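You operate a simulated robot arm through the tools that you are given. There is no shell and no other tool. Be economical: measure what you need, move in short steps, check, and stop when the job is done.

You are at the controls of a simulated two-armed robot. One attempt, no reset.

TASK
Change the recorder's blue card for the yellow one and record again.
Fine: stop it first; hold the recorder while you pull; the blue card goes into the card case, lid shut.

It is judged by the outcome, as a careful person would: the job done as asked, and still so three seconds after it is handed in. It fails if anything else is knocked over, pushed out of place, dropped, spilled or broken. A push-on lid holds only when it is set on centred and level and pressed home; a screw cap is set on level and turned clockwise until tight.

THE ROBOT
Two 6-joint arms with two-finger parallel grippers on one trunk, on a base that drives. Base frame: it is fixed to the floor where the robot stands at the start and does not move with it; the origin is under the middle of the robot, x ahead of it, y to its left, z up. Lengths are in mm, angles in degrees, forces in N, time in s.
The left shoulder is at the start at [60, 187, 1197], the right one opposite. With the tool pointing down near the work surface each hand reaches from about 180 to 620 mm from the robot's upright axis, wherever it stands, measured 20 degrees to its own side. Places, roughly: card case lid [800, 0, 1000]; card slot of the recorder [500, 0, 900]; inside of the card case [700, 0, 900]; record button [500, 0, 900]. Payload 1.57 kg a hand.
Tool frame (each hand has its own): the origin (TCP) lies between the finger pads and is the grasp point; the fingertips stand 30 mm ahead of it; z points along the fingers, y is the line along which they close. The gripper opens to 110 mm. The fingers are 24 mm wide and 12 mm thick; the gripper's body (48 by 112 mm) begins 78 mm behind the TCP.
Orientation is told as [roll, pitch, yaw] about the base's x, y, z axes, in that order, counted from this pose: with the fingers straight down and closing along the base's y, the tool's x points along the base's -x, its y along +y and its z along -z.

THE INTERFACE
- The arms move only by the tool arm_command. It takes "left_plan", "right_plan" or both (then of equal length, played together; a hand with none holds still); each is a list of rows, each a list of 7 numbers: the turn, a rotation vector about the tool's x, y, z in units of 5 degrees (1.0 is 5 degrees), then the shift along the tool's x, y, z in units of 50 mm (1.0 is 50 mm), then the finger opening in mm, from 0 to 110. In form: [[ax, ay, az, dx, dy, dz, jaw], ...]. A call has 1 to 12 rows; each row shifts and turns the commanded pose from where the row before left it, along the tool's axes as they then stand. A call with a number of a shift or a turn outside -1 to 1 is refused whole. Rows are played at 5 a second. More than 50 mm and 8.6 degrees between two rows, or a gripper value outside its range, and nothing of the call is played. Where a pose cannot be reached the arm comes as near as it can. A force on the tool above 90 N (or 10 N above the force at the start of the call, whichever is more), or a blocked arm, ends the call early, and 0.2 s more pass. The fingers move at their own pace (about 153 mm/s each) and stop on an object; they squeeze with about 38 N. The grip force told is the motor's: it shows also when the fingers shut on nothing. Time passes only in rows, and 0.2 s behind the last, so rows that do not move let the fingers close. It gives the time, the measured TCP pose, the force on the tool (base axes), the opening and the grip force at its end, in the units of the frame above (readings bear some noise), with the torque about the TCP (base axes, N m) and any sound that the robot's microphone picked up.
- Cameras (640 x 400 px; columns grow to the right, rows downward): "scene" is now at [18.2, -16.7, 1749.3]; the picture's right is [-0.15, -0.99, 0.00], its down [-0.80, 0.12, -0.59] and it looks along [0.58, -0.09, -0.81] (base axes); focal length 285 px, centre (320, 200). "left" rides on the left gripper at [70, -16, -141] in its tool frame; the picture's right is [0.23, 0.97, 0.00], its down [-0.85, 0.20, -0.48] and it looks along [-0.47, 0.11, 0.88] (tool axes); focal length 222 px, centre (320, 200). "right" rides on the right gripper at [70, 16, -141] in its tool frame; the picture's right is [-0.23, 0.97, 0.00], its down [-0.86, -0.20, -0.48] and it looks along [-0.47, -0.11, 0.88] (tool axes); focal length 222 px, centre (320, 200).
- capture(camera): a new picture of that camera. No time passes.
- raise_lower(by): slides the trunk up (or, below 0, down) by that many mm; the arms and the scene camera ride with it, the base frame stays. It gives what a move gives, with no picture.
- base_move(legs): drives the robot by 1 to 6 legs, each [ahead, left, turn to the left] in mm, mm and degrees, along the robot's own axes; the way and the turn of a leg run together, so that a leg with both is an arc; at most 1500 mm and 180 degrees a leg. The arms and the cameras ride along, it lands a little off, and it stops where it bumps. It gives what a move gives.
- head_to(pan, tilt): turns the head with the scene camera to pan (to the left, within 86 degrees either way) and tilt (down, from -29 to 69), counted from straight ahead of the robot. It gives what a move gives.
- point_at(camera, pixels): there is no depth. For up to 12 entries [column, row, z] of the newest picture of that camera ("zoom" is the newest enlarged one), the place [x, y] in the base frame at which the ray of that pixel passes the height z, good to about 2 mm, but the place of the scene camera against the robot may be out by one fixed shift of up to 25 mm in any direction. No time passes.
- close_up(camera, box): a new picture of the part [left, top, right, bottom] of that camera's present view, enlarged. No time passes.
- job_done(): hands the job in; it is judged then, once.

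Work in short steps. Measure before you move; look again where a grasp or a placing could have gone wrong, and mend it. You have 80 turns and 62 pictures in all, those below and enlarged ones among them. Open the grippers and draw the arms clear of the work before you hand the job in, unless the task says otherwise; then end with one line.

The tools are called after "Request:" by a JSON object that holds its "name" and its "arguments". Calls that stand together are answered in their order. arm_command: Moves the arms, as the interface text tells. Its arguments: {"type":"object","properties":{"left_plan":{"type":"array","items":{"type":"array","items":{"type":"number"}}},"right_plan":{"type":"array","items":{"type":"array","items":{"type":"number"}}}},"required":[]} The other tools are called the same way: raise_lower (by) slides the trunk up or down; base_move (legs) drives the base; head_to (pan, tilt) turns the head that bears the scene camera; capture (camera) takes a picture; point_at (camera, pixels) gives the place at which the rays of pixels pass given heights; close_up (camera, box) takes an enlarged picture of a part of a camera's view; job_done () hands the job in.

At the start:

```text
t: 0.0
left_position: [501.4, 253.2, 1171.5]
left_tcp_rot: [0.0, 0.0, 0.0]
left_wrist_force: [-0.4, -0.4, 0.1]
left_moment: [-0.02, 0.03, -0.03]
left_grip_width: 109.9
left_finger_force: 0.2
right_position: [450.1, -186.7, 1247.5]
right_tcp_rot: [0.0, 0.0, 0.1]
right_wrist_force: [-0.1, -0.5, -0.8]
right_moment: [-0.01, -0.05, 0.01]
right_grip_width: 110.0
right_finger_force: 0.1
trunk travel left (down, up): [-825.0, 165.0]
robot x, y, heading: [2.9, -1.2, -0.0]
head pan, tilt: [-8.6, 53.8]
```

scene: 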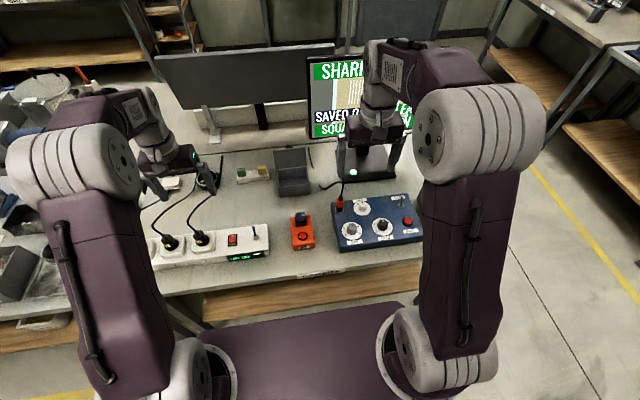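
right: 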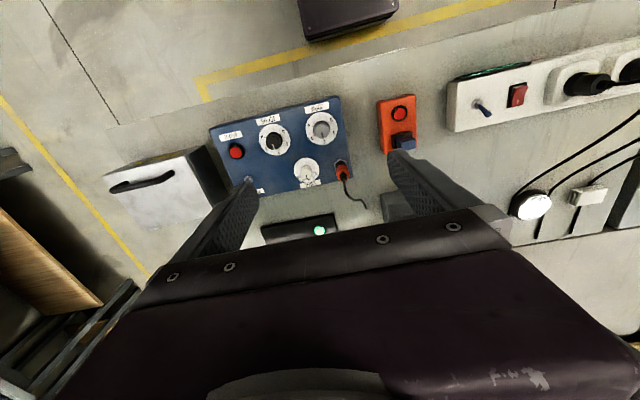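
left: 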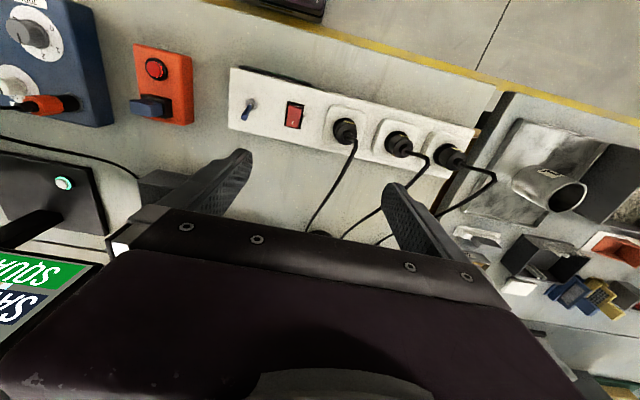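

The orange box at scene (302,232) carries a red button and a blue piece, so it may be the recorder. There is a dark box at (292,170) and small green/yellow pieces at (250,173). I'll enlarge these areas.

Request:
{"name": "close_up", "arguments": {"camera": "scene", "box": [220, 130, 380, 270]}}

Request:
{"name": "close_up", "arguments": {"camera": "left", "box": [90, 20, 250, 140]}}

```text
2.86 times, centred on (300, 200) of scene
```

zoom: 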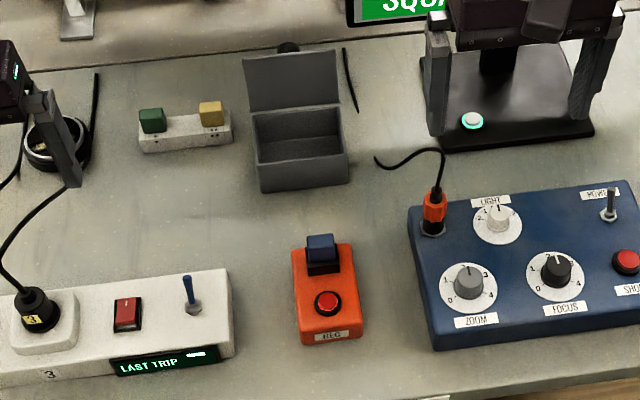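

```text
3.33 times, centred on (170, 80) of left
```

zoom: 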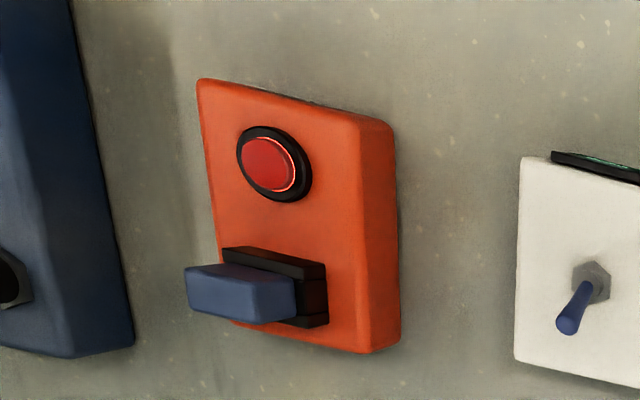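

Orange recorder: REC button, with the blue card standing in its slot. The yellow card is in the white stand and the case has a hinged lid standing open behind it. I'll measure from both cameras.

Request:
{"name": "point_at", "arguments": {"camera": "scene", "pixels": [[302, 246, 850], [302, 234, 885], [300, 215, 920], [272, 158, 890], [258, 158, 890], [266, 168, 850], [285, 195, 850], [307, 191, 850], [284, 168, 900], [305, 165, 900], [281, 147, 960], [304, 143, 960]]}}

Request:
{"name": "point_at", "arguments": {"camera": "left", "pixels": [[157, 69, 885], [190, 50, 850], [190, 107, 850], [149, 108, 920], [146, 100, 910]]}}

Request:
{"name": "point_at", "arguments": {"camera": "right", "pixels": [[400, 113, 885], [404, 140, 920], [377, 101, 850], [415, 95, 850], [383, 154, 850], [234, 152, 890]]}}

```text
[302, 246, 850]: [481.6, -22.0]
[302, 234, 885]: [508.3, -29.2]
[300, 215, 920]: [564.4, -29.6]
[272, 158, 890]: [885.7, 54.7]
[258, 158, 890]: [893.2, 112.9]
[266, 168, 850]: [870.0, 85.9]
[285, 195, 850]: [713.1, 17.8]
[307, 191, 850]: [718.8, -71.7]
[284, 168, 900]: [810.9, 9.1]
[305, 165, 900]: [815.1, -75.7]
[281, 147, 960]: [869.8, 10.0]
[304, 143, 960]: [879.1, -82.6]
```

```text
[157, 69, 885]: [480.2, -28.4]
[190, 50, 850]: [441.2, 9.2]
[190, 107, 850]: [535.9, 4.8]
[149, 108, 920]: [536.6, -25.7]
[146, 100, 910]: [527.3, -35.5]
```

```text
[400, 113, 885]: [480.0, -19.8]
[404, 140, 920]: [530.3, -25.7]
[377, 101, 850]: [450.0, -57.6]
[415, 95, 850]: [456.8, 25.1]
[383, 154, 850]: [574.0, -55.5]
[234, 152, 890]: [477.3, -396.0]
```

The scene camera reads about +25 in x against the hand cameras. I'll bring the left hand camera over the recorder and the right hand camera toward the case and stand.

Request:
{"name": "arm_command", "arguments": {"left_plan": [[0, 0, 0, 0.48, -0.76, 0, 110], [0, 0, 0, 0.48, -0.76, 0, 110], [0, 0, 0, 0.48, -0.76, 0, 110], [0, 0, 0, 0.48, -0.76, 0, 110], [0, 0, 0, 0.48, -0.76, 0, 110]], "right_plan": [[0, 0, 0, -0.6, 0, 0.2, 110], [0, 0, 0, -0.6, 0, 0.2, 110], [0, 0, 0, -0.6, 0, 0.2, 110], [0, 0, 0, -0.6, 0, 0.2, 110], [0, 0, 0, -0.6, 0, 0.2, 110]]}}

Request:
{"name": "capture", "arguments": {"camera": "left"}}

Request:
{"name": "capture", "arguments": {"camera": "right"}}

```text
t: 1.2
left_position: [381.1, 62.9, 1169.8]
left_tcp_rot: [0.2, -0.1, 0.0]
left_wrist_force: [-0.4, -0.8, -0.5]
left_moment: [-0.01, -0.01, 0.0]
left_grip_width: 110.1
left_finger_force: 0.0
right_position: [582.4, -189.3, 1191.6]
right_tcp_rot: [0.1, 0.2, 0.0]
right_wrist_force: [-0.6, 0.0, -0.7]
right_moment: [0.01, 0.04, 0.0]
right_grip_width: 109.9
right_finger_force: 0.1
right hand out of reach, approached as far as the arm can: row 5
trunk travel left (down, up): [-825.0, 165.0]
robot x, y, heading: [2.3, -1.7, 0.3]
head pan, tilt: [-8.6, 53.8]
```

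```text
56 pictures are left
```

left: 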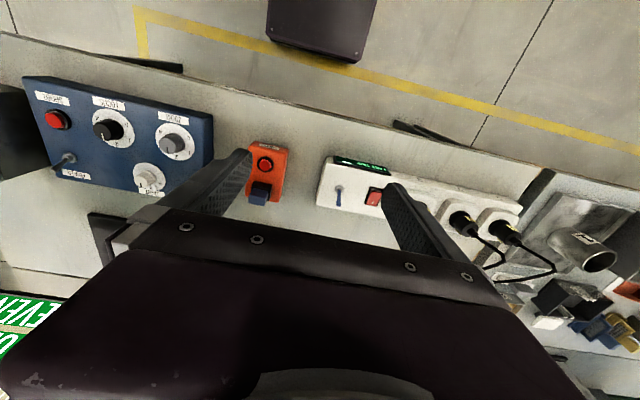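

```text
55 pictures are left
```

right: 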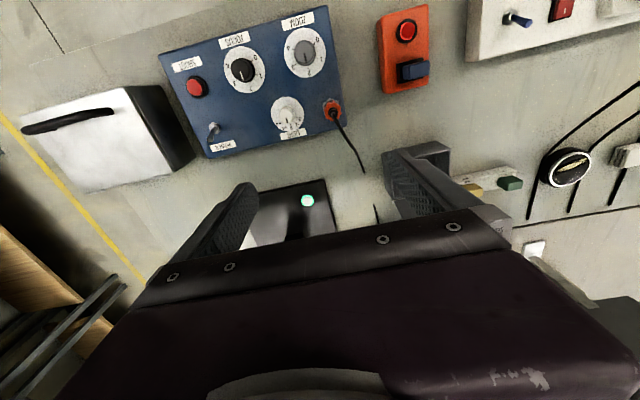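

Now I measure the recorder, the table edge, and the case and stand from both hand views.

Request:
{"name": "point_at", "arguments": {"camera": "left", "pixels": [[265, 163, 885], [286, 148, 850], [281, 197, 850], [261, 192, 920], [300, 105, 850], [320, 60, 300], [320, 60, 0]]}}

Request:
{"name": "point_at", "arguments": {"camera": "right", "pixels": [[406, 31, 885], [426, 6, 880], [429, 84, 880], [386, 93, 850], [380, 17, 880], [385, 83, 880], [412, 70, 920], [511, 182, 890], [473, 190, 890], [435, 142, 900], [450, 152, 900], [385, 150, 900]]}}

Request:
{"name": "close_up", "arguments": {"camera": "right", "box": [360, 0, 540, 220]}}

```text
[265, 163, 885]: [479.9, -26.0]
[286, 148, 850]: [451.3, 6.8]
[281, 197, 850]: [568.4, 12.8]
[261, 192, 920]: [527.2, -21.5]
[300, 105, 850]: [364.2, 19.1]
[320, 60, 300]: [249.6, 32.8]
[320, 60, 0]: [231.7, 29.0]
```

```text
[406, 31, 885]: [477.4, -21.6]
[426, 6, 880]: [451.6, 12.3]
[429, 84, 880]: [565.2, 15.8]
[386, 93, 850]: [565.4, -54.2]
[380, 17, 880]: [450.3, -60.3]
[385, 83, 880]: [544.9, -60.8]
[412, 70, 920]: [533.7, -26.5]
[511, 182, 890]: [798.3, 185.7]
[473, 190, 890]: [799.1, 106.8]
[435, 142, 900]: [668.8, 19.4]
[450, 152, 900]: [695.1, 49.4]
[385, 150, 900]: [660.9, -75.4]
```

```text
1.82 times, centred on (450, 110) of right
```

zoom: 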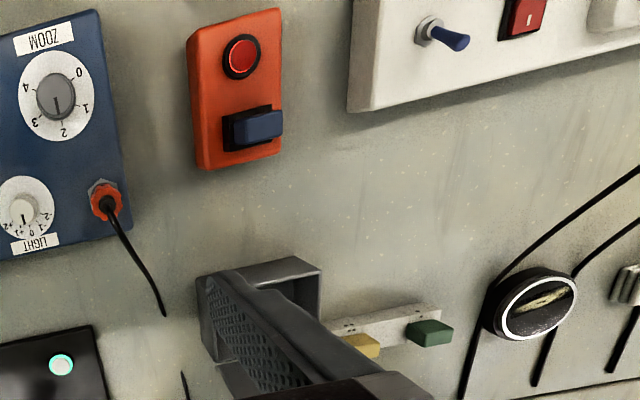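

Recorder: button at about (479,-23), top z≈890; card at about (531,-24), z≈908. I'll close the left hand, bring it over the button and stop with the fingertips about 25 mm above it.

Request:
{"name": "arm_command", "arguments": {"left_plan": [[0, 0, 0, -0.65, -0.58, 0, 0], [0, 0, 0, -0.65, -0.58, 0, 0], [0, 0, 0, -0.65, -0.58, 0, 0], [0, 0, 0, 0, 0, 0.9, 0], [0, 0, 0, 0, 0, 0.9, 0], [0, 0, 0, 0, 0, 0.9, 0], [0, 0, 0, 0, 0, 0.9, 0], [0, 0, 0, 0, 0, 0.8, 0], [0, 0, 0, 0, 0, 0, 0]], "right_plan": [[0, 0, 0, 0.4, -0.4, 0, 110], [0, 0, 0, 0.4, -0.4, 0, 110], [0, 0, 0, 0.4, -0.4, 0, 110], [0, 0, 0, 0.4, -0.4, 0, 110], [0, 0, 0, 0.4, -0.4, 0, 110], [0, 0, 0, 0, 0, 0, 110], [0, 0, 0, 0, 0, 0, 110], [0, 0, 0, 0, 0, 0, 110], [0, 0, 0, 0, 0, 0, 110]]}}

Request:
{"name": "capture", "arguments": {"camera": "left"}}

Request:
{"name": "capture", "arguments": {"camera": "right"}}

```text
t: 3.2
left_position: [480.9, -19.0, 950.9]
left_tcp_rot: [0.0, -0.1, 0.0]
left_wrist_force: [0.1, -0.1, 0.7]
left_moment: [-0.02, 0.01, -0.03]
left_grip_width: 0.0
left_finger_force: 21.3
right_position: [483.6, -286.6, 1193.9]
right_tcp_rot: [0.0, 0.0, 0.0]
right_wrist_force: [0.4, 0.6, 0.3]
right_moment: [0.0, 0.03, -0.01]
right_grip_width: 110.1
right_finger_force: 0.0
trunk travel left (down, up): [-825.0, 165.0]
robot x, y, heading: [-1.2, -1.1, 0.0]
head pan, tilt: [-8.6, 53.8]
```

```text
53 pictures are left
```

left: 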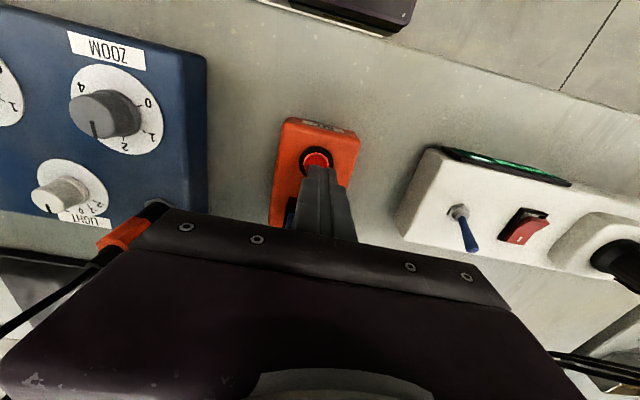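

```text
52 pictures are left
```

right: 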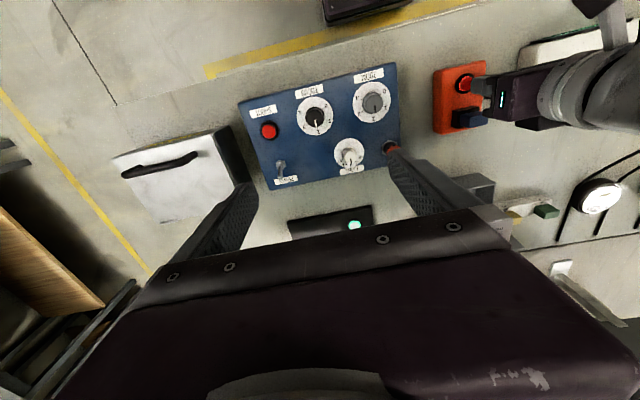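

The button shows at left (316,159), just in front of the closed fingers. I'll read its place and the recorder corners from this close view.

Request:
{"name": "point_at", "arguments": {"camera": "left", "pixels": [[316, 158, 890], [288, 117, 880], [358, 130, 880], [281, 227, 850], [357, 138, 850], [290, 119, 850], [318, 200, 921]]}}

Request:
{"name": "close_up", "arguments": {"camera": "left", "box": [240, 100, 400, 260]}}

Request:
{"name": "point_at", "arguments": {"camera": "right", "pixels": [[464, 84, 890], [468, 119, 910]]}}

```text
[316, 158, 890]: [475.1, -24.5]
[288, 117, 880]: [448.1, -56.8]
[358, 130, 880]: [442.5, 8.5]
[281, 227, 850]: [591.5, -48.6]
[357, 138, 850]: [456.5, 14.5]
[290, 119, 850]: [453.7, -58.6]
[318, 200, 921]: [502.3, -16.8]
```

```text
2.50 times, centred on (320, 180) of left
```

zoom: 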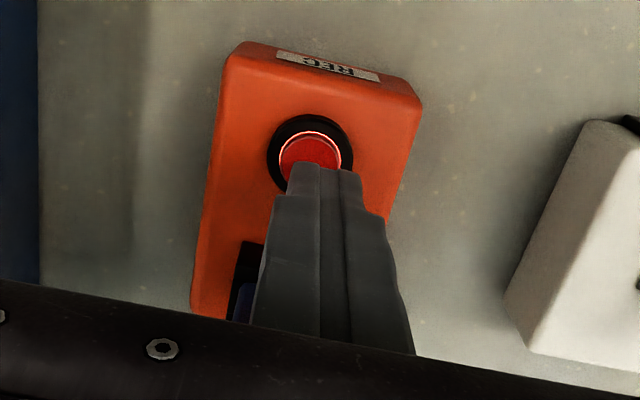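

```text
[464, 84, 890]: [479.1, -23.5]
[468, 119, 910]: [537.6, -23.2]
```

Button centre is about (478,-24). I'll centre the fingers on it and come down to just above the cap.

Request:
{"name": "arm_command", "arguments": {"left_plan": [[0, 0, 0, 0.06, -0.1, 0.2, 0], [0, 0, 0, 0, 0, 0.2, 0], [0, 0, 0, 0, 0, 0.1, 0], [0, 0, 0, 0, 0, 0.06, 0]]}}

```text
t: 4.2
left_position: [477.3, -28.1, 927.1]
left_tcp_rot: [-0.2, -0.5, 0.0]
left_wrist_force: [6.4, 4.9, 30.0]
left_moment: [0.18, 0.08, -0.07]
left_grip_width: 0.1
left_finger_force: 20.9
right_position: [481.9, -286.5, 1196.9]
right_tcp_rot: [-0.1, -0.1, 0.1]
right_wrist_force: [0.4, 0.5, -0.1]
right_moment: [0.0, 0.01, 0.03]
right_grip_width: 110.1
right_finger_force: 0.0
trunk travel left (down, up): [-825.0, 165.0]
robot x, y, heading: [3.2, -1.7, 0.1]
head pan, tilt: [-8.6, 53.8]
heard: click
```

A click with 30 N at fingertip z≈897, so the button was pressed once. I'll lift straight up and look at it.

Request:
{"name": "arm_command", "arguments": {"left_plan": [[0, 0, 0, 0, 0, -0.4, 0], [0, 0, 0, 0, 0, -0.6, 0], [0, 0, 0, 0, 0, -1, 0], [0, 0, 0, 0.8, 0.5, 0, 0], [0, 0, 0, 0.8, 0.5, 0, 110]]}}

Request:
{"name": "close_up", "arguments": {"camera": "left", "box": [200, 100, 400, 260]}}

```text
t: 5.4
left_position: [393.8, 23.4, 1022.1]
left_tcp_rot: [0.0, -0.2, 0.0]
left_wrist_force: [-0.9, 0.0, 0.4]
left_moment: [-0.01, -0.02, -0.02]
left_grip_width: 109.9
left_finger_force: 1.1
right_position: [482.7, -285.9, 1194.8]
right_tcp_rot: [-0.1, -0.1, -0.1]
right_wrist_force: [-0.8, 0.0, -0.5]
right_moment: [-0.03, -0.04, 0.0]
right_grip_width: 110.1
right_finger_force: 0.0
trunk travel left (down, up): [-825.0, 165.0]
robot x, y, heading: [-0.5, -0.9, 0.1]
head pan, tilt: [-8.6, 53.8]
```

```text
2.50 times, centred on (300, 180) of left
```

zoom: 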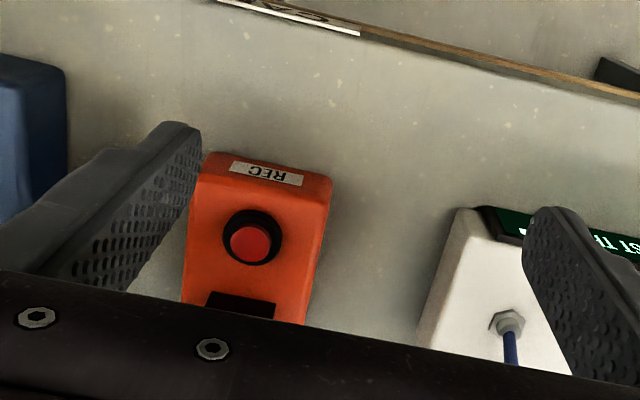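

The ring around REC is dark now, so recording has stopped. I'll measure the recorder corners for its outline and yaw.

Request:
{"name": "point_at", "arguments": {"camera": "zoom", "pixels": [[203, 160, 880], [331, 183, 880], [305, 322, 850], [336, 180, 850], [183, 300, 880], [300, 322, 880], [250, 243, 897], [30, 190, 850], [460, 212, 880]]}}

```text
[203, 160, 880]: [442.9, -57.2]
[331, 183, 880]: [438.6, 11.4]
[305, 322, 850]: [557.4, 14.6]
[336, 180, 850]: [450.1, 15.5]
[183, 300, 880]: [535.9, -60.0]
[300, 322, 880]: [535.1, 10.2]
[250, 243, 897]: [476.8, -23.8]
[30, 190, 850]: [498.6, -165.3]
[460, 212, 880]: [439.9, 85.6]
```

Body spans about y −57..11, front edge x≈445. I'll bring the left hand over its front, jaws at 90, and lean it 30° back toward the robot so the right hand has room at the card.

Request:
{"name": "arm_command", "arguments": {"left_plan": [[0, 0, 0, -0.44, -0.31, 0.4, 90], [0, 0, 0, -0.44, -0.31, 0.4, 90], [0, 0, 0, -0.44, -0.31, 0.4, 90], [0, -1, 0, 0, 0, 0, 90], [0, -1, 0, 0, 0, 0, 90], [0, -1, 0, 0, 0, 0, 90], [0, -1, 0, 0, 0, 0, 90], [0, -1, 0, 0, 0, 0, 90], [0, -1, 0, 0, 0, 0, 90], [0, 0, 0, 0, 0, 0, 90]]}}

Request:
{"name": "capture", "arguments": {"camera": "left"}}

```text
t: 7.6
left_position: [461.9, -25.2, 964.2]
left_tcp_rot: [0.0, -29.9, 0.0]
left_wrist_force: [-0.7, -0.3, 0.5]
left_moment: [0.0, -0.01, -0.01]
left_grip_width: 89.7
left_finger_force: 0.1
right_position: [485.1, -287.5, 1194.4]
right_tcp_rot: [0.1, 0.1, 0.0]
right_wrist_force: [0.5, 0.4, -0.2]
right_moment: [0.03, -0.01, -0.01]
right_grip_width: 110.0
right_finger_force: 0.0
trunk travel left (down, up): [-825.0, 165.0]
robot x, y, heading: [2.0, -2.8, 0.2]
head pan, tilt: [-8.6, 53.8]
```

```text
49 pictures are left
```

left: 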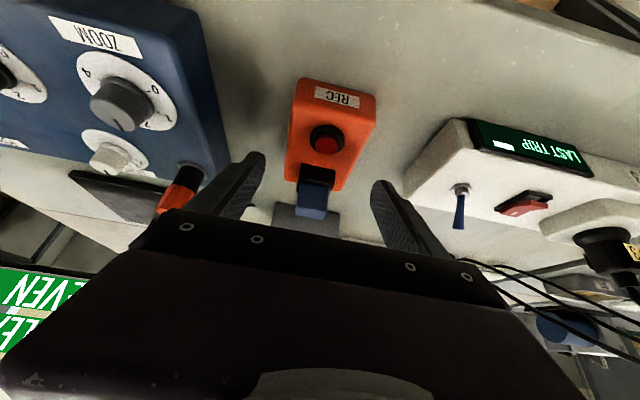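

The fingers straddle the recorder evenly. Now I go down about 74 mm to z≈890.

Request:
{"name": "arm_command", "arguments": {"left_plan": [[0, 0, 0, 0.25, 0.01, 0.43, 90], [0, 0, 0, 0.25, 0.01, 0.43, 90], [0, 0, 0, 0.24, 0, 0.42, 90], [0, 0, 0, 0, 0, 0, 90]]}}

Request:
{"name": "capture", "arguments": {"camera": "left"}}

```text
t: 8.6
left_position: [460.7, -26.8, 888.6]
left_tcp_rot: [0.0, -30.1, 0.0]
left_wrist_force: [0.1, 0.6, -0.1]
left_moment: [0.01, 0.02, 0.05]
left_grip_width: 89.9
left_finger_force: 0.1
right_position: [483.7, -286.9, 1193.7]
right_tcp_rot: [0.0, -0.1, 0.0]
right_wrist_force: [-0.3, 1.0, 0.1]
right_moment: [0.0, -0.01, 0.01]
right_grip_width: 109.9
right_finger_force: 0.1
trunk travel left (down, up): [-825.0, 165.0]
robot x, y, heading: [-0.2, 0.7, -0.4]
head pan, tilt: [-8.6, 53.8]
```

```text
48 pictures are left
```

left: 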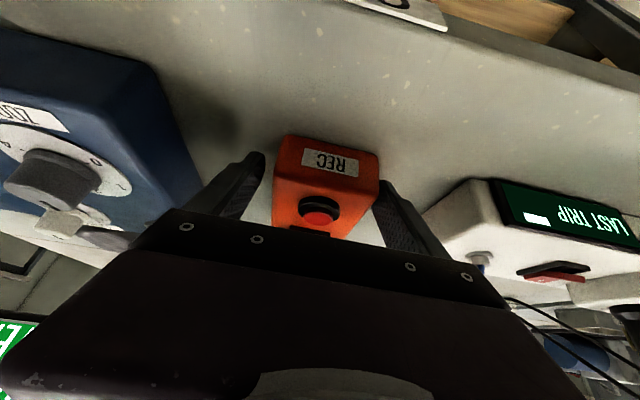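

The recorder sits slightly nearer the right-hand-side finger (+y), so I'll shift the hand 4 mm to +y and close.

Request:
{"name": "arm_command", "arguments": {"left_plan": [[0, 0, 0, 0, 0.08, 0, 90], [0, 0, 0, 0, 0, 0, 76], [0, 0, 0, 0, 0, 0, 72], [0, 0, 0, 0, 0, 0, 68], [0, 0, 0, 0, 0, 0, 64], [0, 0, 0, 0, 0, 0, 60]]}}

Request:
{"name": "capture", "arguments": {"camera": "right"}}

```text
t: 10.0
left_position: [461.5, -21.0, 888.4]
left_tcp_rot: [0.0, -30.0, 0.0]
left_wrist_force: [-0.4, -1.0, 0.0]
left_moment: [-0.11, -0.04, -0.15]
left_grip_width: 74.8
left_finger_force: 37.6
right_position: [482.9, -286.5, 1193.6]
right_tcp_rot: [-0.1, 0.0, 0.0]
right_wrist_force: [-0.4, 0.5, 0.1]
right_moment: [0.01, -0.01, -0.01]
right_grip_width: 110.0
right_finger_force: 0.1
trunk travel left (down, up): [-825.0, 165.0]
robot x, y, heading: [1.5, 1.9, -0.0]
head pan, tilt: [-8.6, 53.8]
```

```text
47 pictures are left
```

right: 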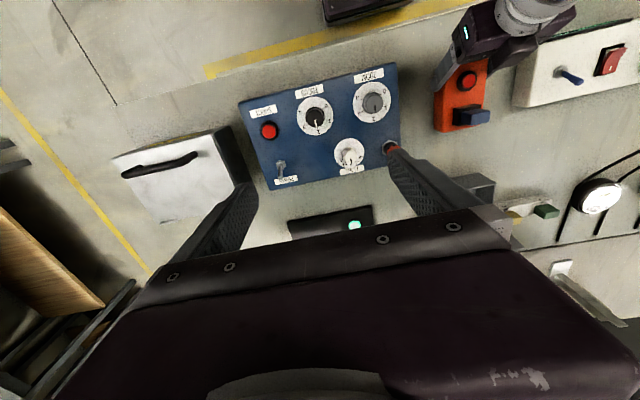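

The recorder is held firmly (74.8 mm). I enlarge the card from the right camera.

Request:
{"name": "close_up", "arguments": {"camera": "right", "box": [410, 50, 570, 150]}}

Request:
{"name": "point_at", "arguments": {"camera": "right", "pixels": [[454, 112, 915], [490, 108, 915], [491, 121, 915], [454, 125, 915], [454, 129, 885], [480, 126, 885]]}}

```text
4.00 times, centred on (490, 100) of right
```

zoom: 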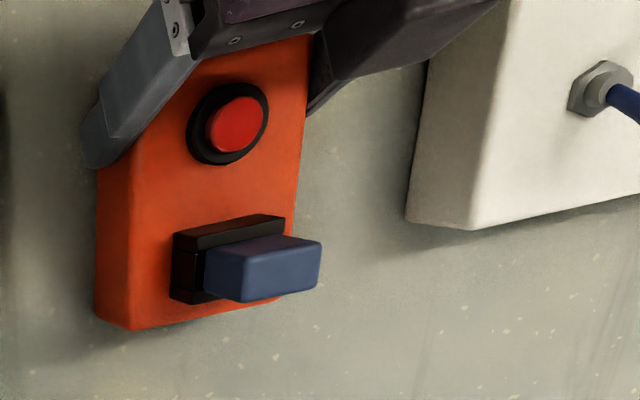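

```text
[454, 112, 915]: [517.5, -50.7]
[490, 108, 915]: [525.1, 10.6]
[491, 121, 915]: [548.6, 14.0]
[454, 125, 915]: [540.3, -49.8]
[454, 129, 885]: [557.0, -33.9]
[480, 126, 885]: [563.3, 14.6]
```

The card's handle is about 30 wide in y and 15–18 thick in x. I'll bring the right hand above it at z≈1040, jaws at 70, and look.

Request:
{"name": "arm_command", "arguments": {"right_plan": [[0, 0, 0, 0, 0.88, 0.4, 70], [0, 0, 0, 0, 0.88, 0.4, 70], [0, 0, 0, 0, 0.88, 0.4, 70], [0, 0, 0, 0, 0.88, 0.4, 70], [0, 0, 0, 0, 0.88, 0.4, 70], [0, 0, 0, 0, 0.86, 0.4, 70], [0, 0, 0, -0.48, 0, 0.4, 70], [0, 0, 0, -0.48, 0, 0.2, 70], [0, 0, 0, 0, 0, 0, 70]]}}

Request:
{"name": "capture", "arguments": {"camera": "right"}}

Request:
{"name": "close_up", "arguments": {"camera": "scene", "box": [220, 130, 380, 270]}}

```text
t: 12.0
left_position: [463.3, -20.8, 889.3]
left_tcp_rot: [0.1, -30.1, 0.0]
left_wrist_force: [1.1, 0.0, -0.1]
left_moment: [-0.12, 0.13, -0.04]
left_grip_width: 74.8
left_finger_force: 37.7
right_position: [534.3, -23.2, 1042.2]
right_tcp_rot: [0.0, -0.1, 0.0]
right_wrist_force: [-0.9, -0.5, 0.8]
right_moment: [-0.03, -0.02, 0.0]
right_grip_width: 70.1
right_finger_force: 0.0
trunk travel left (down, up): [-825.0, 165.0]
robot x, y, heading: [2.3, -0.3, -0.4]
head pan, tilt: [-8.6, 53.8]
```

```text
45 pictures are left
```

right: 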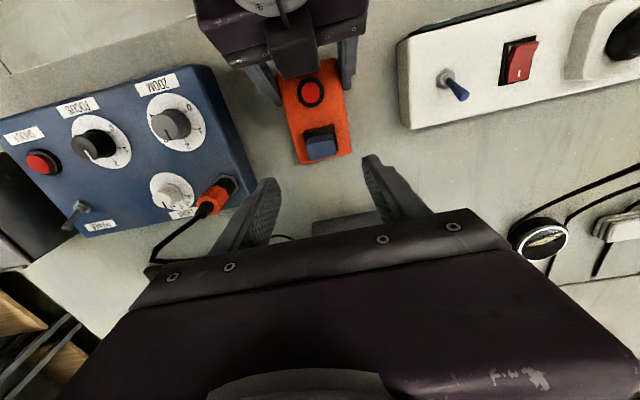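

```text
2.86 times, centred on (300, 200) of scene
```

zoom: 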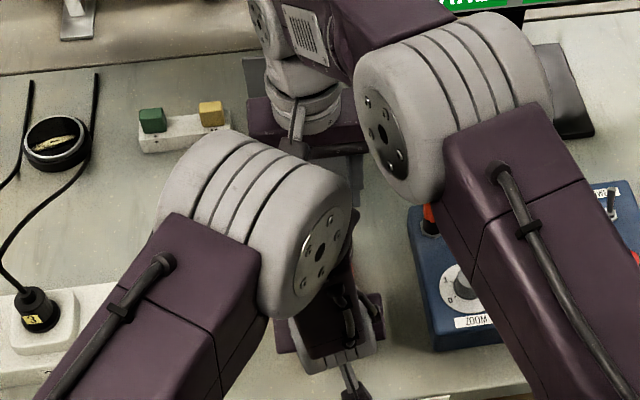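

The card top is at right (320,147). I measure it and the orange plug at (212,202) for clearance.

Request:
{"name": "point_at", "arguments": {"camera": "right", "pixels": [[320, 149, 905], [320, 149, 920], [307, 143, 915], [334, 138, 915], [336, 153, 915], [309, 159, 915], [230, 187, 930], [310, 92, 897]]}}

Request:
{"name": "close_up", "arguments": {"camera": "right", "box": [240, 60, 400, 180]}}

```text
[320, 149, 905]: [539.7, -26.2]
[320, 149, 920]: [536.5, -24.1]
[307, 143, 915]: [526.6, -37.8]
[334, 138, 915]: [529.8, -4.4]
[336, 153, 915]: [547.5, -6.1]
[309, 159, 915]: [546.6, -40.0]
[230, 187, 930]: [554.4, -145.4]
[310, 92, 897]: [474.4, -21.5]
```

```text
3.33 times, centred on (320, 120) of right
```

zoom: 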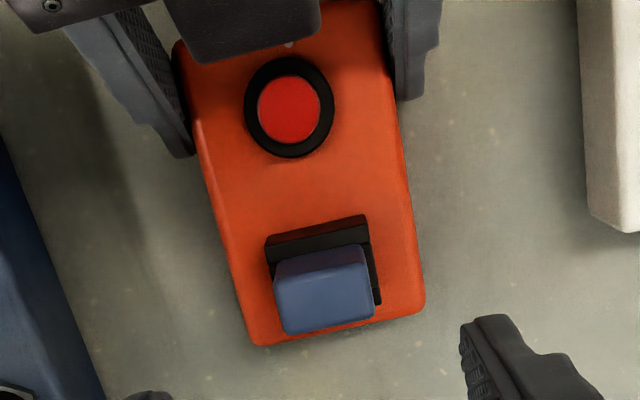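

Triangulating the views puts the card top at about (533,-22), z≈936. I'll go down to TCP z≈940 and look before closing.

Request:
{"name": "arm_command", "arguments": {"right_plan": [[0, 0, 0, 0.02, 0.02, 0.68, 60], [0, 0, 0, 0, 0, 0.68, 60], [0, 0, 0, 0, 0, 0.6, 60], [0, 0, 0, 0, 0, 0.1, 60], [0, 0, 0, 0, 0, 0, 60]]}}

Request:
{"name": "capture", "arguments": {"camera": "right"}}

```text
t: 13.2
left_position: [461.7, -20.4, 889.4]
left_tcp_rot: [0.1, -30.0, 0.0]
left_wrist_force: [-1.0, 0.1, -0.3]
left_moment: [-0.15, -0.04, -0.1]
left_grip_width: 75.0
left_finger_force: 37.7
right_position: [530.9, -21.7, 940.2]
right_tcp_rot: [0.1, 0.0, 0.1]
right_wrist_force: [0.6, 0.2, 0.6]
right_moment: [-0.01, 0.02, -0.01]
right_grip_width: 60.1
right_finger_force: 0.1
trunk travel left (down, up): [-825.0, 165.0]
robot x, y, heading: [-0.7, -1.4, -0.2]
head pan, tilt: [-8.6, 53.8]
```

```text
42 pictures are left
```

right: 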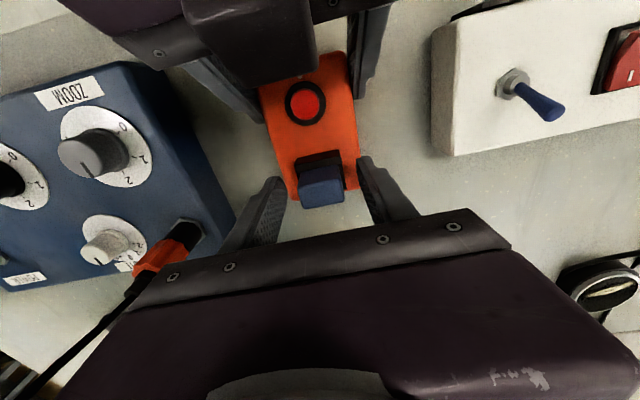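

The card (322,185) lies between the two fingertips (278,185) and (365,165). I close on it.

Request:
{"name": "arm_command", "arguments": {"right_plan": [[0, 0, 0, 0, 0, 0, 44], [0, 0, 0, 0, 0, 0, 36], [0, 0, 0, 0, 0, 0, 30], [0, 0, 0, 0, 0, 0, 24], [0, 0, 0, 0, 0, 0, 20]]}}

Request:
{"name": "close_up", "arguments": {"camera": "right", "box": [240, 60, 400, 220]}}

```text
t: 14.4
left_position: [462.3, -22.1, 888.6]
left_tcp_rot: [0.0, -30.3, 0.0]
left_wrist_force: [-0.4, -8.3, -1.0]
left_moment: [0.04, 0.05, 0.01]
left_grip_width: 74.9
left_finger_force: 38.1
right_position: [531.0, -23.3, 941.2]
right_tcp_rot: [0.1, 0.1, -0.1]
right_wrist_force: [0.6, 8.4, 0.5]
right_moment: [0.38, -0.06, -0.6]
right_grip_width: 38.1
right_finger_force: 37.9
trunk travel left (down, up): [-825.0, 165.0]
robot x, y, heading: [0.5, -0.5, -0.1]
head pan, tilt: [-8.6, 53.8]
```

```text
2.50 times, centred on (320, 140) of right
```

zoom: 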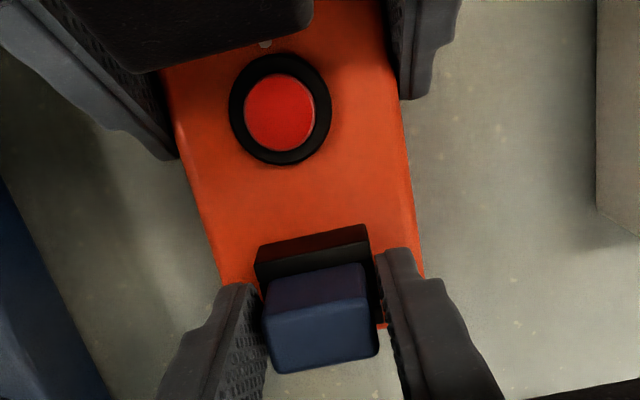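

38.1 mm is a little wider than I expected for the card, so the tips may be on the black slot housing. I'll open, rise 8 mm, and close again to compare widths.

Request:
{"name": "arm_command", "arguments": {"right_plan": [[0, 0, 0, 0, 0, 0, 52], [0, 0, 0, 0, 0.02, -0.16, 52], [0, 0, 0, 0, 0, 0, 42], [0, 0, 0, 0, 0, 0, 36], [0, 0, 0, 0, 0, 0, 30], [0, 0, 0, 0, 0, 0, 24], [0, 0, 0, 0, 0, 0, 20]]}}

```text
t: 16.0
left_position: [461.2, -20.7, 887.7]
left_tcp_rot: [0.0, -30.1, 0.1]
left_wrist_force: [2.1, 2.1, 0.8]
left_moment: [-0.13, -0.08, 0.18]
left_grip_width: 74.9
left_finger_force: 37.9
right_position: [532.3, -21.1, 949.1]
right_tcp_rot: [0.0, -0.1, 0.0]
right_wrist_force: [-0.8, -0.7, 0.3]
right_moment: [-0.02, 0.04, 0.0]
right_grip_width: 30.4
right_finger_force: 38.8
trunk travel left (down, up): [-825.0, 165.0]
robot x, y, heading: [-0.9, -1.2, 0.1]
head pan, tilt: [-8.6, 53.8]
```

Now 30.4 mm: the card itself. The left hand still holds, so I pull straight up.

Request:
{"name": "arm_command", "arguments": {"right_plan": [[0, 0, 0, 0, 0, -0.06, 20], [0, 0, 0, 0, 0, -0.1, 20], [0, 0, 0, 0, 0, -0.1, 20], [0, 0, 0, 0, 0, -0.2, 20], [0, 0, 0, 0, 0, -0.3, 20], [0, 0, 0, 0, 0, -0.4, 20], [0, 0, 0, 0, 0, -0.4, 20]]}}

Request:
{"name": "capture", "arguments": {"camera": "right"}}

```text
t: 17.6
left_position: [462.1, -21.7, 888.3]
left_tcp_rot: [-0.1, -30.0, 0.0]
left_wrist_force: [0.8, -1.7, 2.7]
left_moment: [-0.23, 0.1, 0.02]
left_grip_width: 74.6
left_finger_force: 38.2
right_position: [536.0, -22.7, 1024.4]
right_tcp_rot: [0.1, 0.1, 0.0]
right_wrist_force: [0.4, 0.2, -0.9]
right_moment: [0.02, -0.02, 0.01]
right_grip_width: 30.0
right_finger_force: 38.3
trunk travel left (down, up): [-825.0, 165.0]
robot x, y, heading: [-0.1, -1.2, 0.2]
head pan, tilt: [-8.6, 53.8]
```

```text
40 pictures are left
```

right: 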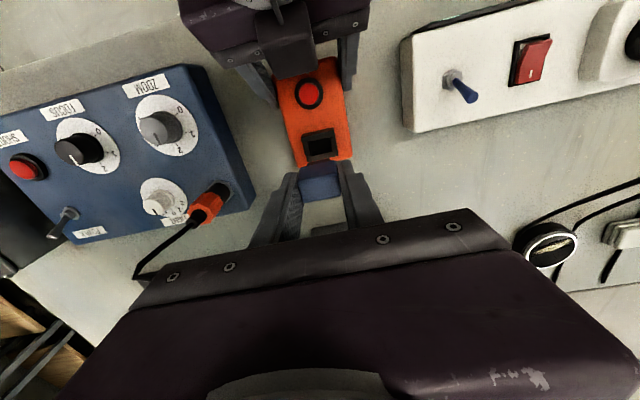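

The blue card is out and the slot is empty. I open the left hand, draw it straight up off the recorder, and raise the right hand with the card.

Request:
{"name": "arm_command", "arguments": {"left_plan": [[0, 0, 0, 0, 0, 0, 82], [0, 0, 0, 0, 0, 0, 90], [0, 0, 0, -0.2, 0, -0.35, 90], [0, 0, 0, -0.4, 0, -0.7, 90], [0, 0, 0, -0.4, 0, -0.7, 90], [0, 0, 0, -0.4, 0, -0.7, 90], [0, 1, 0, 0.3, 0.7, -0.3, 90], [0, 1, 0, 0.3, 0.7, -0.3, 90], [0, 1, 0, 0.3, 0.7, -0.3, 90], [0, 1, 0, 0.3, 0.7, -0.3, 90], [0, 1, 0, 0.3, 0.7, -0.3, 90], [0, 1, 0, 0.3, 0.7, -0.3, 90]], "right_plan": [[0, 0, 0, 0, 0, 0, 20], [0, 0, 0, 0, 0, 0, 20], [0, 0, 0, 0, 0, -0.5, 20], [0, 0, 0, 0, 0, -0.5, 20], [0, 0, 0, 0, 0, -0.5, 20], [0, 0, 0, 0, 0, -0.5, 20], [0, 0, 0, 0, 0, -0.5, 20], [0, 0, 0, 0, 0, -0.5, 20], [0, 0, 0, 0, 0, 0, 20], [0, 0, 0, 0, 0, 0, 20], [0, 0, 0, 0, 0, 0, 20], [0, 0, 0, 0, 0, 0, 20]]}}

Request:
{"name": "head_to", "arguments": {"pan": 0, "tilt": 60}}

Request:
{"name": "capture", "arguments": {"camera": "scene"}}

```text
t: 20.2
left_position: [350.4, 189.3, 1087.6]
left_tcp_rot: [-0.1, 0.0, -0.1]
left_wrist_force: [-0.4, -0.1, -0.3]
left_moment: [0.03, -0.01, 0.01]
left_grip_width: 89.8
left_finger_force: 0.1
right_position: [531.4, -21.4, 1178.6]
right_tcp_rot: [-0.1, 0.0, 0.0]
right_wrist_force: [-0.3, 0.1, -0.2]
right_moment: [-0.01, -0.01, -0.03]
right_grip_width: 30.2
right_finger_force: 37.8
trunk travel left (down, up): [-825.0, 165.0]
robot x, y, heading: [2.9, 1.7, -0.1]
head pan, tilt: [-8.6, 53.8]
```

```text
t: 20.9
left_position: [349.8, 186.8, 1088.3]
left_tcp_rot: [0.0, -0.1, -0.1]
left_wrist_force: [0.4, -0.1, -0.2]
left_moment: [0.01, 0.02, 0.0]
left_grip_width: 89.8
left_finger_force: 0.0
right_position: [532.0, -22.1, 1177.1]
right_tcp_rot: [0.1, -0.1, 0.0]
right_wrist_force: [0.5, -0.6, -0.4]
right_moment: [0.03, -0.03, 0.03]
right_grip_width: 30.1
right_finger_force: 38.0
trunk travel left (down, up): [-825.0, 165.0]
robot x, y, heading: [0.1, -0.4, -0.3]
head pan, tilt: [0.0, 60.0]
```

```text
39 pictures are left
```

scene: 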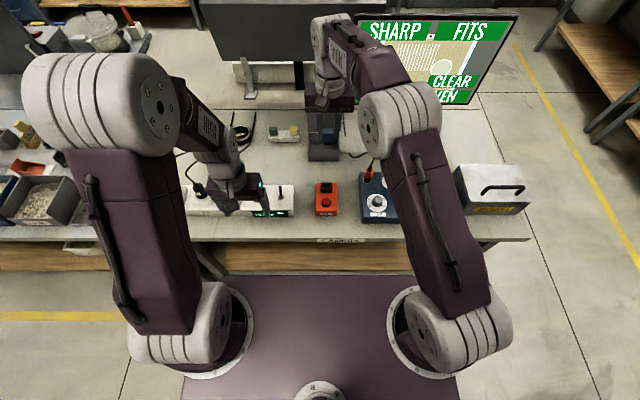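

The case is behind the right hand and out of vertical reach from here, so I need to get nearer. The table edge is at x≈345 and the base front at about 235, so I'll creep ahead 100 mm with the hands high.

Request:
{"name": "base_move", "arguments": {"legs": [[100, 0, 0]]}}

Request:
{"name": "capture", "arguments": {"camera": "right"}}

Request:
{"name": "capture", "arguments": {"camera": "left"}}

```text
t: 22.0
left_position: [445.0, 188.4, 1090.2]
left_tcp_rot: [0.1, -0.3, 0.0]
left_wrist_force: [-0.7, -0.2, -0.7]
left_moment: [0.0, -0.02, 0.05]
left_grip_width: 90.3
left_finger_force: 0.1
right_position: [627.7, -20.9, 1180.8]
right_tcp_rot: [0.1, -0.1, -0.1]
right_wrist_force: [-1.0, -0.2, 0.6]
right_moment: [-0.02, -0.01, 0.02]
right_grip_width: 30.3
right_finger_force: 37.9
trunk travel left (down, up): [-825.0, 165.0]
robot x, y, heading: [99.0, 1.2, -0.4]
head pan, tilt: [0.0, 60.0]
```

```text
38 pictures are left
```

right: 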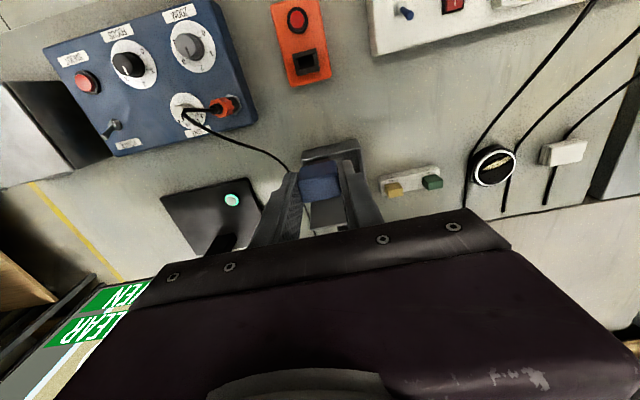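

```text
37 pictures are left
```

left: 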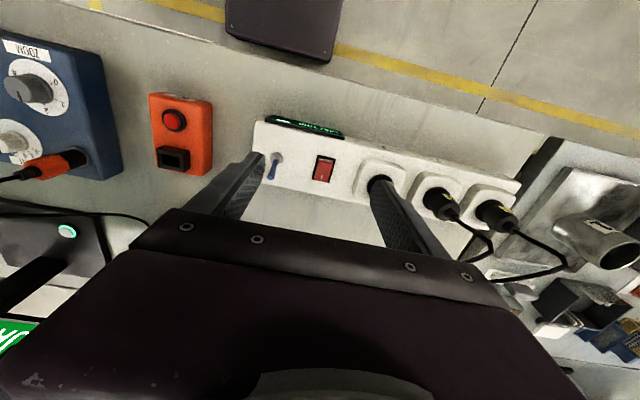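

The drive went 99 mm without a bump. I measure the base front, table edge, and the yellow card and case from here.

Request:
{"name": "point_at", "arguments": {"camera": "left", "pixels": [[280, 60, 0], [280, 60, 300], [280, 74, 850], [280, 74, 450]]}}

Request:
{"name": "point_at", "arguments": {"camera": "right", "pixels": [[396, 189, 890], [432, 182, 890], [383, 198, 850], [442, 187, 850], [301, 155, 900], [357, 141, 900], [365, 178, 900], [303, 66, 905]]}}

Request:
{"name": "close_up", "arguments": {"camera": "right", "box": [270, 110, 470, 240]}}

```text
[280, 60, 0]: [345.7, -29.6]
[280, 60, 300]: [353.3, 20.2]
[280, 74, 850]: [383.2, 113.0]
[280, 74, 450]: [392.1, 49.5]
```

```text
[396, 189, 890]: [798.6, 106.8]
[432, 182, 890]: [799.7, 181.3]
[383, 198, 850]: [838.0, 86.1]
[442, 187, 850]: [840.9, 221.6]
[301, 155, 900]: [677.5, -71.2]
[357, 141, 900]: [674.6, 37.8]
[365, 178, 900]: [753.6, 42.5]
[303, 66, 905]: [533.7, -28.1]
```

```text
3.08 times, centred on (370, 175) of right
```

zoom: 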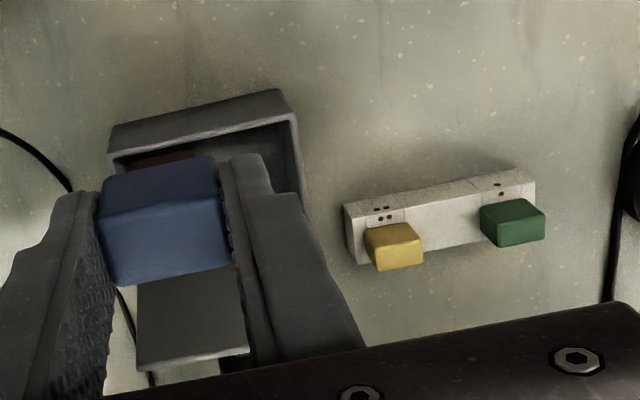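

The case front rim is near x≈677 and the yellow card near (800,105). Both are still far, so I'll creep on another 80 mm. The drive stops itself on any contact.

Request:
{"name": "base_move", "arguments": {"legs": [[40, 0, 0], [40, 0, 0]]}}

Request:
{"name": "capture", "arguments": {"camera": "left"}}

```text
t: 23.4
left_position: [519.7, 187.0, 1092.8]
left_tcp_rot: [0.0, -0.5, 0.1]
left_wrist_force: [-0.4, 0.1, 0.1]
left_moment: [-0.01, -0.09, -0.01]
left_grip_width: 90.2
left_finger_force: 0.1
right_position: [701.0, -21.9, 1182.5]
right_tcp_rot: [0.0, -0.4, 0.0]
right_wrist_force: [-1.3, -0.1, 0.8]
right_moment: [-0.01, -0.1, -0.03]
right_grip_width: 30.0
right_finger_force: 38.3
trunk travel left (down, up): [-825.0, 165.0]
robot x, y, heading: [180.0, 5.1, 0.1]
head pan, tilt: [0.0, 60.0]
```

```text
35 pictures are left
```

left: 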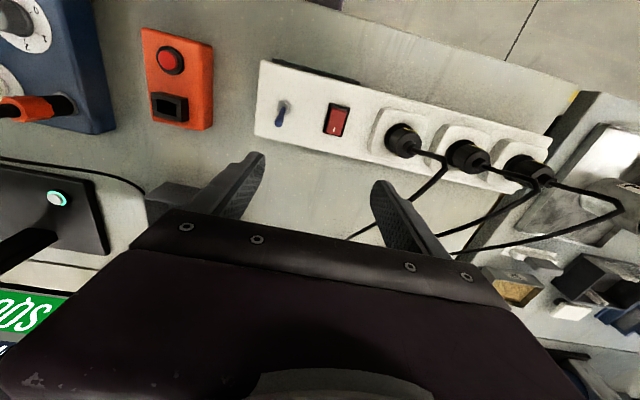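

No bump at robot x=180. The right hand is now nearly over the case, so I look into the case from the right camera.

Request:
{"name": "capture", "arguments": {"camera": "right"}}

Request:
{"name": "close_up", "arguments": {"camera": "scene", "box": [220, 100, 420, 240]}}

```text
34 pictures are left
```

right: 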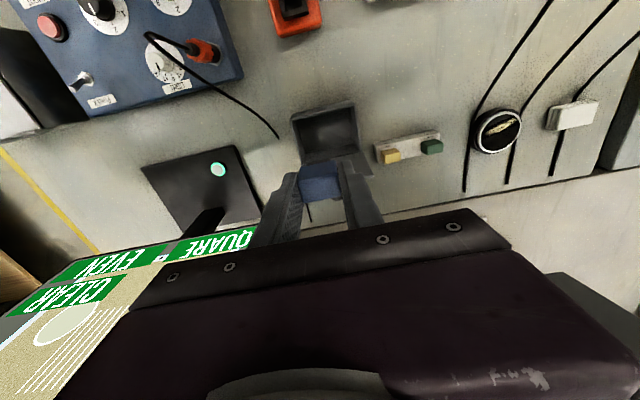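

```text
2.86 times, centred on (320, 170) of scene
```

zoom: 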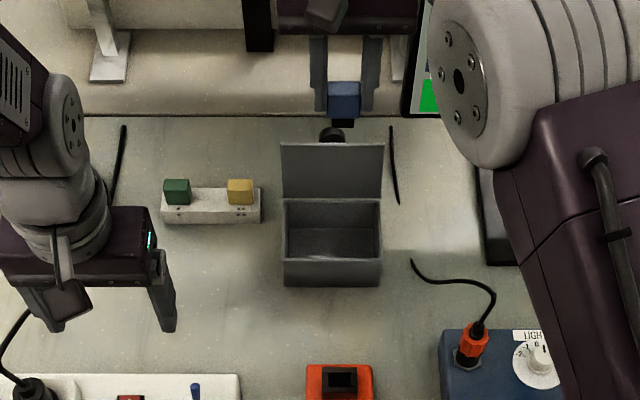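

Clear view of the empty case, its upright lid, and the stand. I measure them from both cameras.

Request:
{"name": "point_at", "arguments": {"camera": "zoom", "pixels": [[284, 285, 850], [381, 285, 850], [284, 258, 900], [380, 258, 900], [286, 200, 900], [380, 200, 900], [281, 143, 960], [384, 146, 960], [240, 190, 890], [176, 190, 890], [340, 378, 910], [172, 330, 1060]]}}

Request:
{"name": "point_at", "arguments": {"camera": "right", "pixels": [[292, 118, 900], [352, 104, 900], [303, 165, 900], [363, 155, 900], [391, 156, 890], [431, 146, 890], [377, 163, 850], [441, 149, 850], [293, 5, 910], [322, 112, 900]]}}

Request:
{"name": "close_up", "arguments": {"camera": "right", "box": [270, 90, 450, 210]}}

```text
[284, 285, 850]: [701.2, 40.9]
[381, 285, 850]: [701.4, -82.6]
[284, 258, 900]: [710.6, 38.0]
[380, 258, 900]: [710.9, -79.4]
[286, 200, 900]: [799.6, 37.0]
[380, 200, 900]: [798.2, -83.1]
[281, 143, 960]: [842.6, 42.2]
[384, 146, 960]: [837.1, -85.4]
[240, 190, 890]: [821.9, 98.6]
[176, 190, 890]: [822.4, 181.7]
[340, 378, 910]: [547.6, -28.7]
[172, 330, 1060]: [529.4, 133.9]
```

```text
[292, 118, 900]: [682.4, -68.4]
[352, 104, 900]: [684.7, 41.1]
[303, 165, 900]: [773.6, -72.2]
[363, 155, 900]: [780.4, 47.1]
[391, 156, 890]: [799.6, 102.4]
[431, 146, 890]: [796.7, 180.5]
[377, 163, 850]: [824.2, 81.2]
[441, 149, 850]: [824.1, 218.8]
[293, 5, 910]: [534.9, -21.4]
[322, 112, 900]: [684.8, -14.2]
```

```text
3.33 times, centred on (360, 150) of right
```

zoom: 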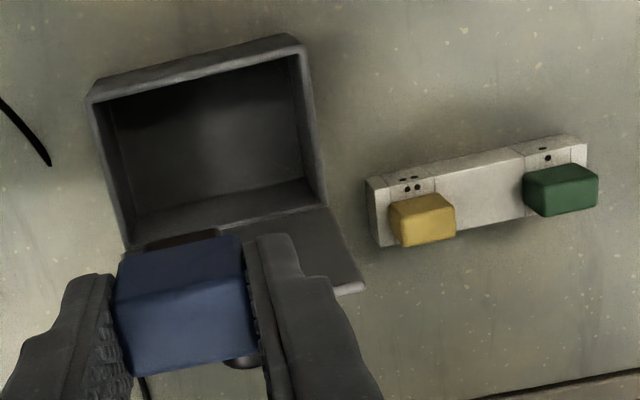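

Case: x≈681–771, y≈−68–42, rim z≈915, lid upright behind at x≈780. I bring the right hand over the middle (724,−13) and lower to TCP z≈945.

Request:
{"name": "arm_command", "arguments": {"right_plan": [[0, 0, 0, -0.22, 0.09, 0.4, 20], [0, 0, 0, -0.22, 0.09, 0.8, 20], [0, 0, 0, 0, 0, 0.9, 20], [0, 0, 0, 0, 0, 0.9, 20], [0, 0, 0, 0, 0, 0.9, 20], [0, 0, 0, 0, 0, 0.8, 20], [0, 0, 0, 0, 0, 0, 20]]}}

Request:
{"name": "close_up", "arguments": {"camera": "scene", "box": [240, 100, 400, 240]}}

Request:
{"name": "capture", "arguments": {"camera": "right"}}

```text
t: 25.0
left_position: [527.0, 187.6, 1089.7]
left_tcp_rot: [0.0, 0.0, 0.0]
left_wrist_force: [-0.4, -0.4, -0.3]
left_moment: [-0.01, -0.02, 0.01]
left_grip_width: 90.1
left_finger_force: 0.1
right_position: [733.1, -12.1, 943.4]
right_tcp_rot: [0.0, 0.0, 0.0]
right_wrist_force: [0.0, -0.1, -0.4]
right_moment: [0.0, 0.0, 0.01]
right_grip_width: 30.2
right_finger_force: 38.3
trunk travel left (down, up): [-825.0, 165.0]
robot x, y, heading: [176.6, -1.5, -0.2]
head pan, tilt: [0.0, 60.0]
```

```text
2.86 times, centred on (320, 170) of scene
```

zoom: 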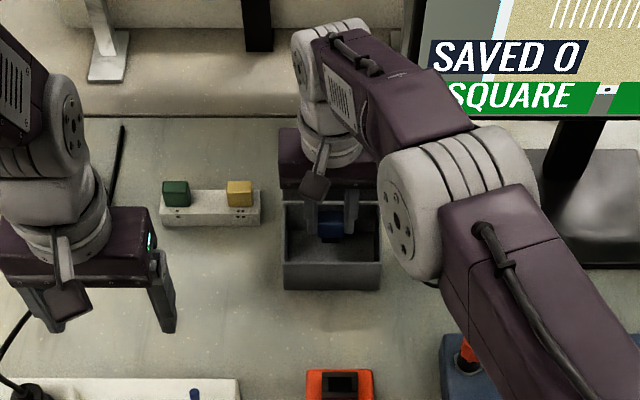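

```text
30 pictures are left
```

right: 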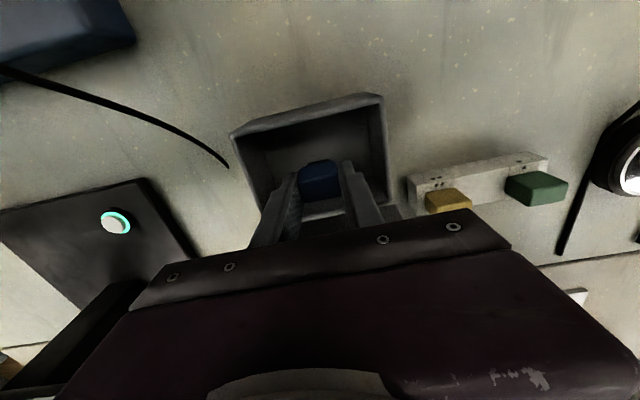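

The card is inside the case opening. I move 7 mm back from the rear wall and lower gently to find the floor.

Request:
{"name": "arm_command", "arguments": {"right_plan": [[0, 0, 0, 0.14, 0, 0.1, 20], [0, 0, 0, 0, 0, 0.14, 20], [0, 0, 0, 0, 0, 0.1, 20], [0, 0, 0, 0, 0, 0, 20]]}}

```text
t: 26.0
left_position: [526.9, 188.5, 1089.5]
left_tcp_rot: [0.0, 0.0, 0.1]
left_wrist_force: [0.5, 1.0, 0.8]
left_moment: [0.0, -0.01, 0.0]
left_grip_width: 89.9
left_finger_force: 0.1
right_position: [725.1, -12.0, 926.3]
right_tcp_rot: [0.1, 0.0, 0.0]
right_wrist_force: [0.5, 0.6, -0.5]
right_moment: [-0.02, 0.01, -0.02]
right_grip_width: 30.1
right_finger_force: 38.3
trunk travel left (down, up): [-825.0, 165.0]
robot x, y, heading: [178.1, -2.4, -0.1]
head pan, tilt: [0.0, 60.0]
```

Request:
{"name": "arm_command", "arguments": {"right_plan": [[0, 0, 0, 0, 0, 0.06, 20], [0, 0, 0, 0, 0, 0.06, 20], [0, 0, 0, 0, 0, 0.06, 20], [0, 0, 0, 0, 0, 0, 20]]}}

```text
t: 27.0
left_position: [527.2, 187.8, 1089.6]
left_tcp_rot: [0.0, 0.0, 0.0]
left_wrist_force: [-0.6, -0.4, 0.6]
left_moment: [-0.01, 0.01, 0.0]
left_grip_width: 90.0
left_finger_force: 0.0
right_position: [725.5, -13.5, 917.7]
right_tcp_rot: [0.0, 0.1, 0.0]
right_wrist_force: [0.3, -0.7, 0.3]
right_moment: [0.01, 0.02, 0.0]
right_grip_width: 30.1
right_finger_force: 38.2
trunk travel left (down, up): [-825.0, 165.0]
robot x, y, heading: [177.9, 4.2, -0.1]
head pan, tilt: [0.0, 60.0]
```

No contact yet at z=918, so I continue down in 4 mm steps.

Request:
{"name": "arm_command", "arguments": {"right_plan": [[0, 0, 0, 0, 0, 0.08, 20], [0, 0, 0, 0, 0, 0.08, 20], [0, 0, 0, 0, 0, 0.06, 20], [0, 0, 0, 0, 0, 0, 20]]}}

```text
t: 28.0
left_position: [525.3, 186.7, 1091.2]
left_tcp_rot: [0.0, -0.1, 0.0]
left_wrist_force: [0.5, 0.3, 0.6]
left_moment: [0.04, 0.01, 0.03]
left_grip_width: 89.9
left_finger_force: 0.1
right_position: [724.7, -12.6, 908.2]
right_tcp_rot: [0.1, -0.2, 0.1]
right_wrist_force: [2.2, -0.5, 15.5]
right_moment: [-0.07, -0.16, 0.01]
right_grip_width: 30.1
right_finger_force: 37.6
trunk travel left (down, up): [-825.0, 165.0]
robot x, y, heading: [176.2, -1.1, 0.0]
head pan, tilt: [0.0, 60.0]
```

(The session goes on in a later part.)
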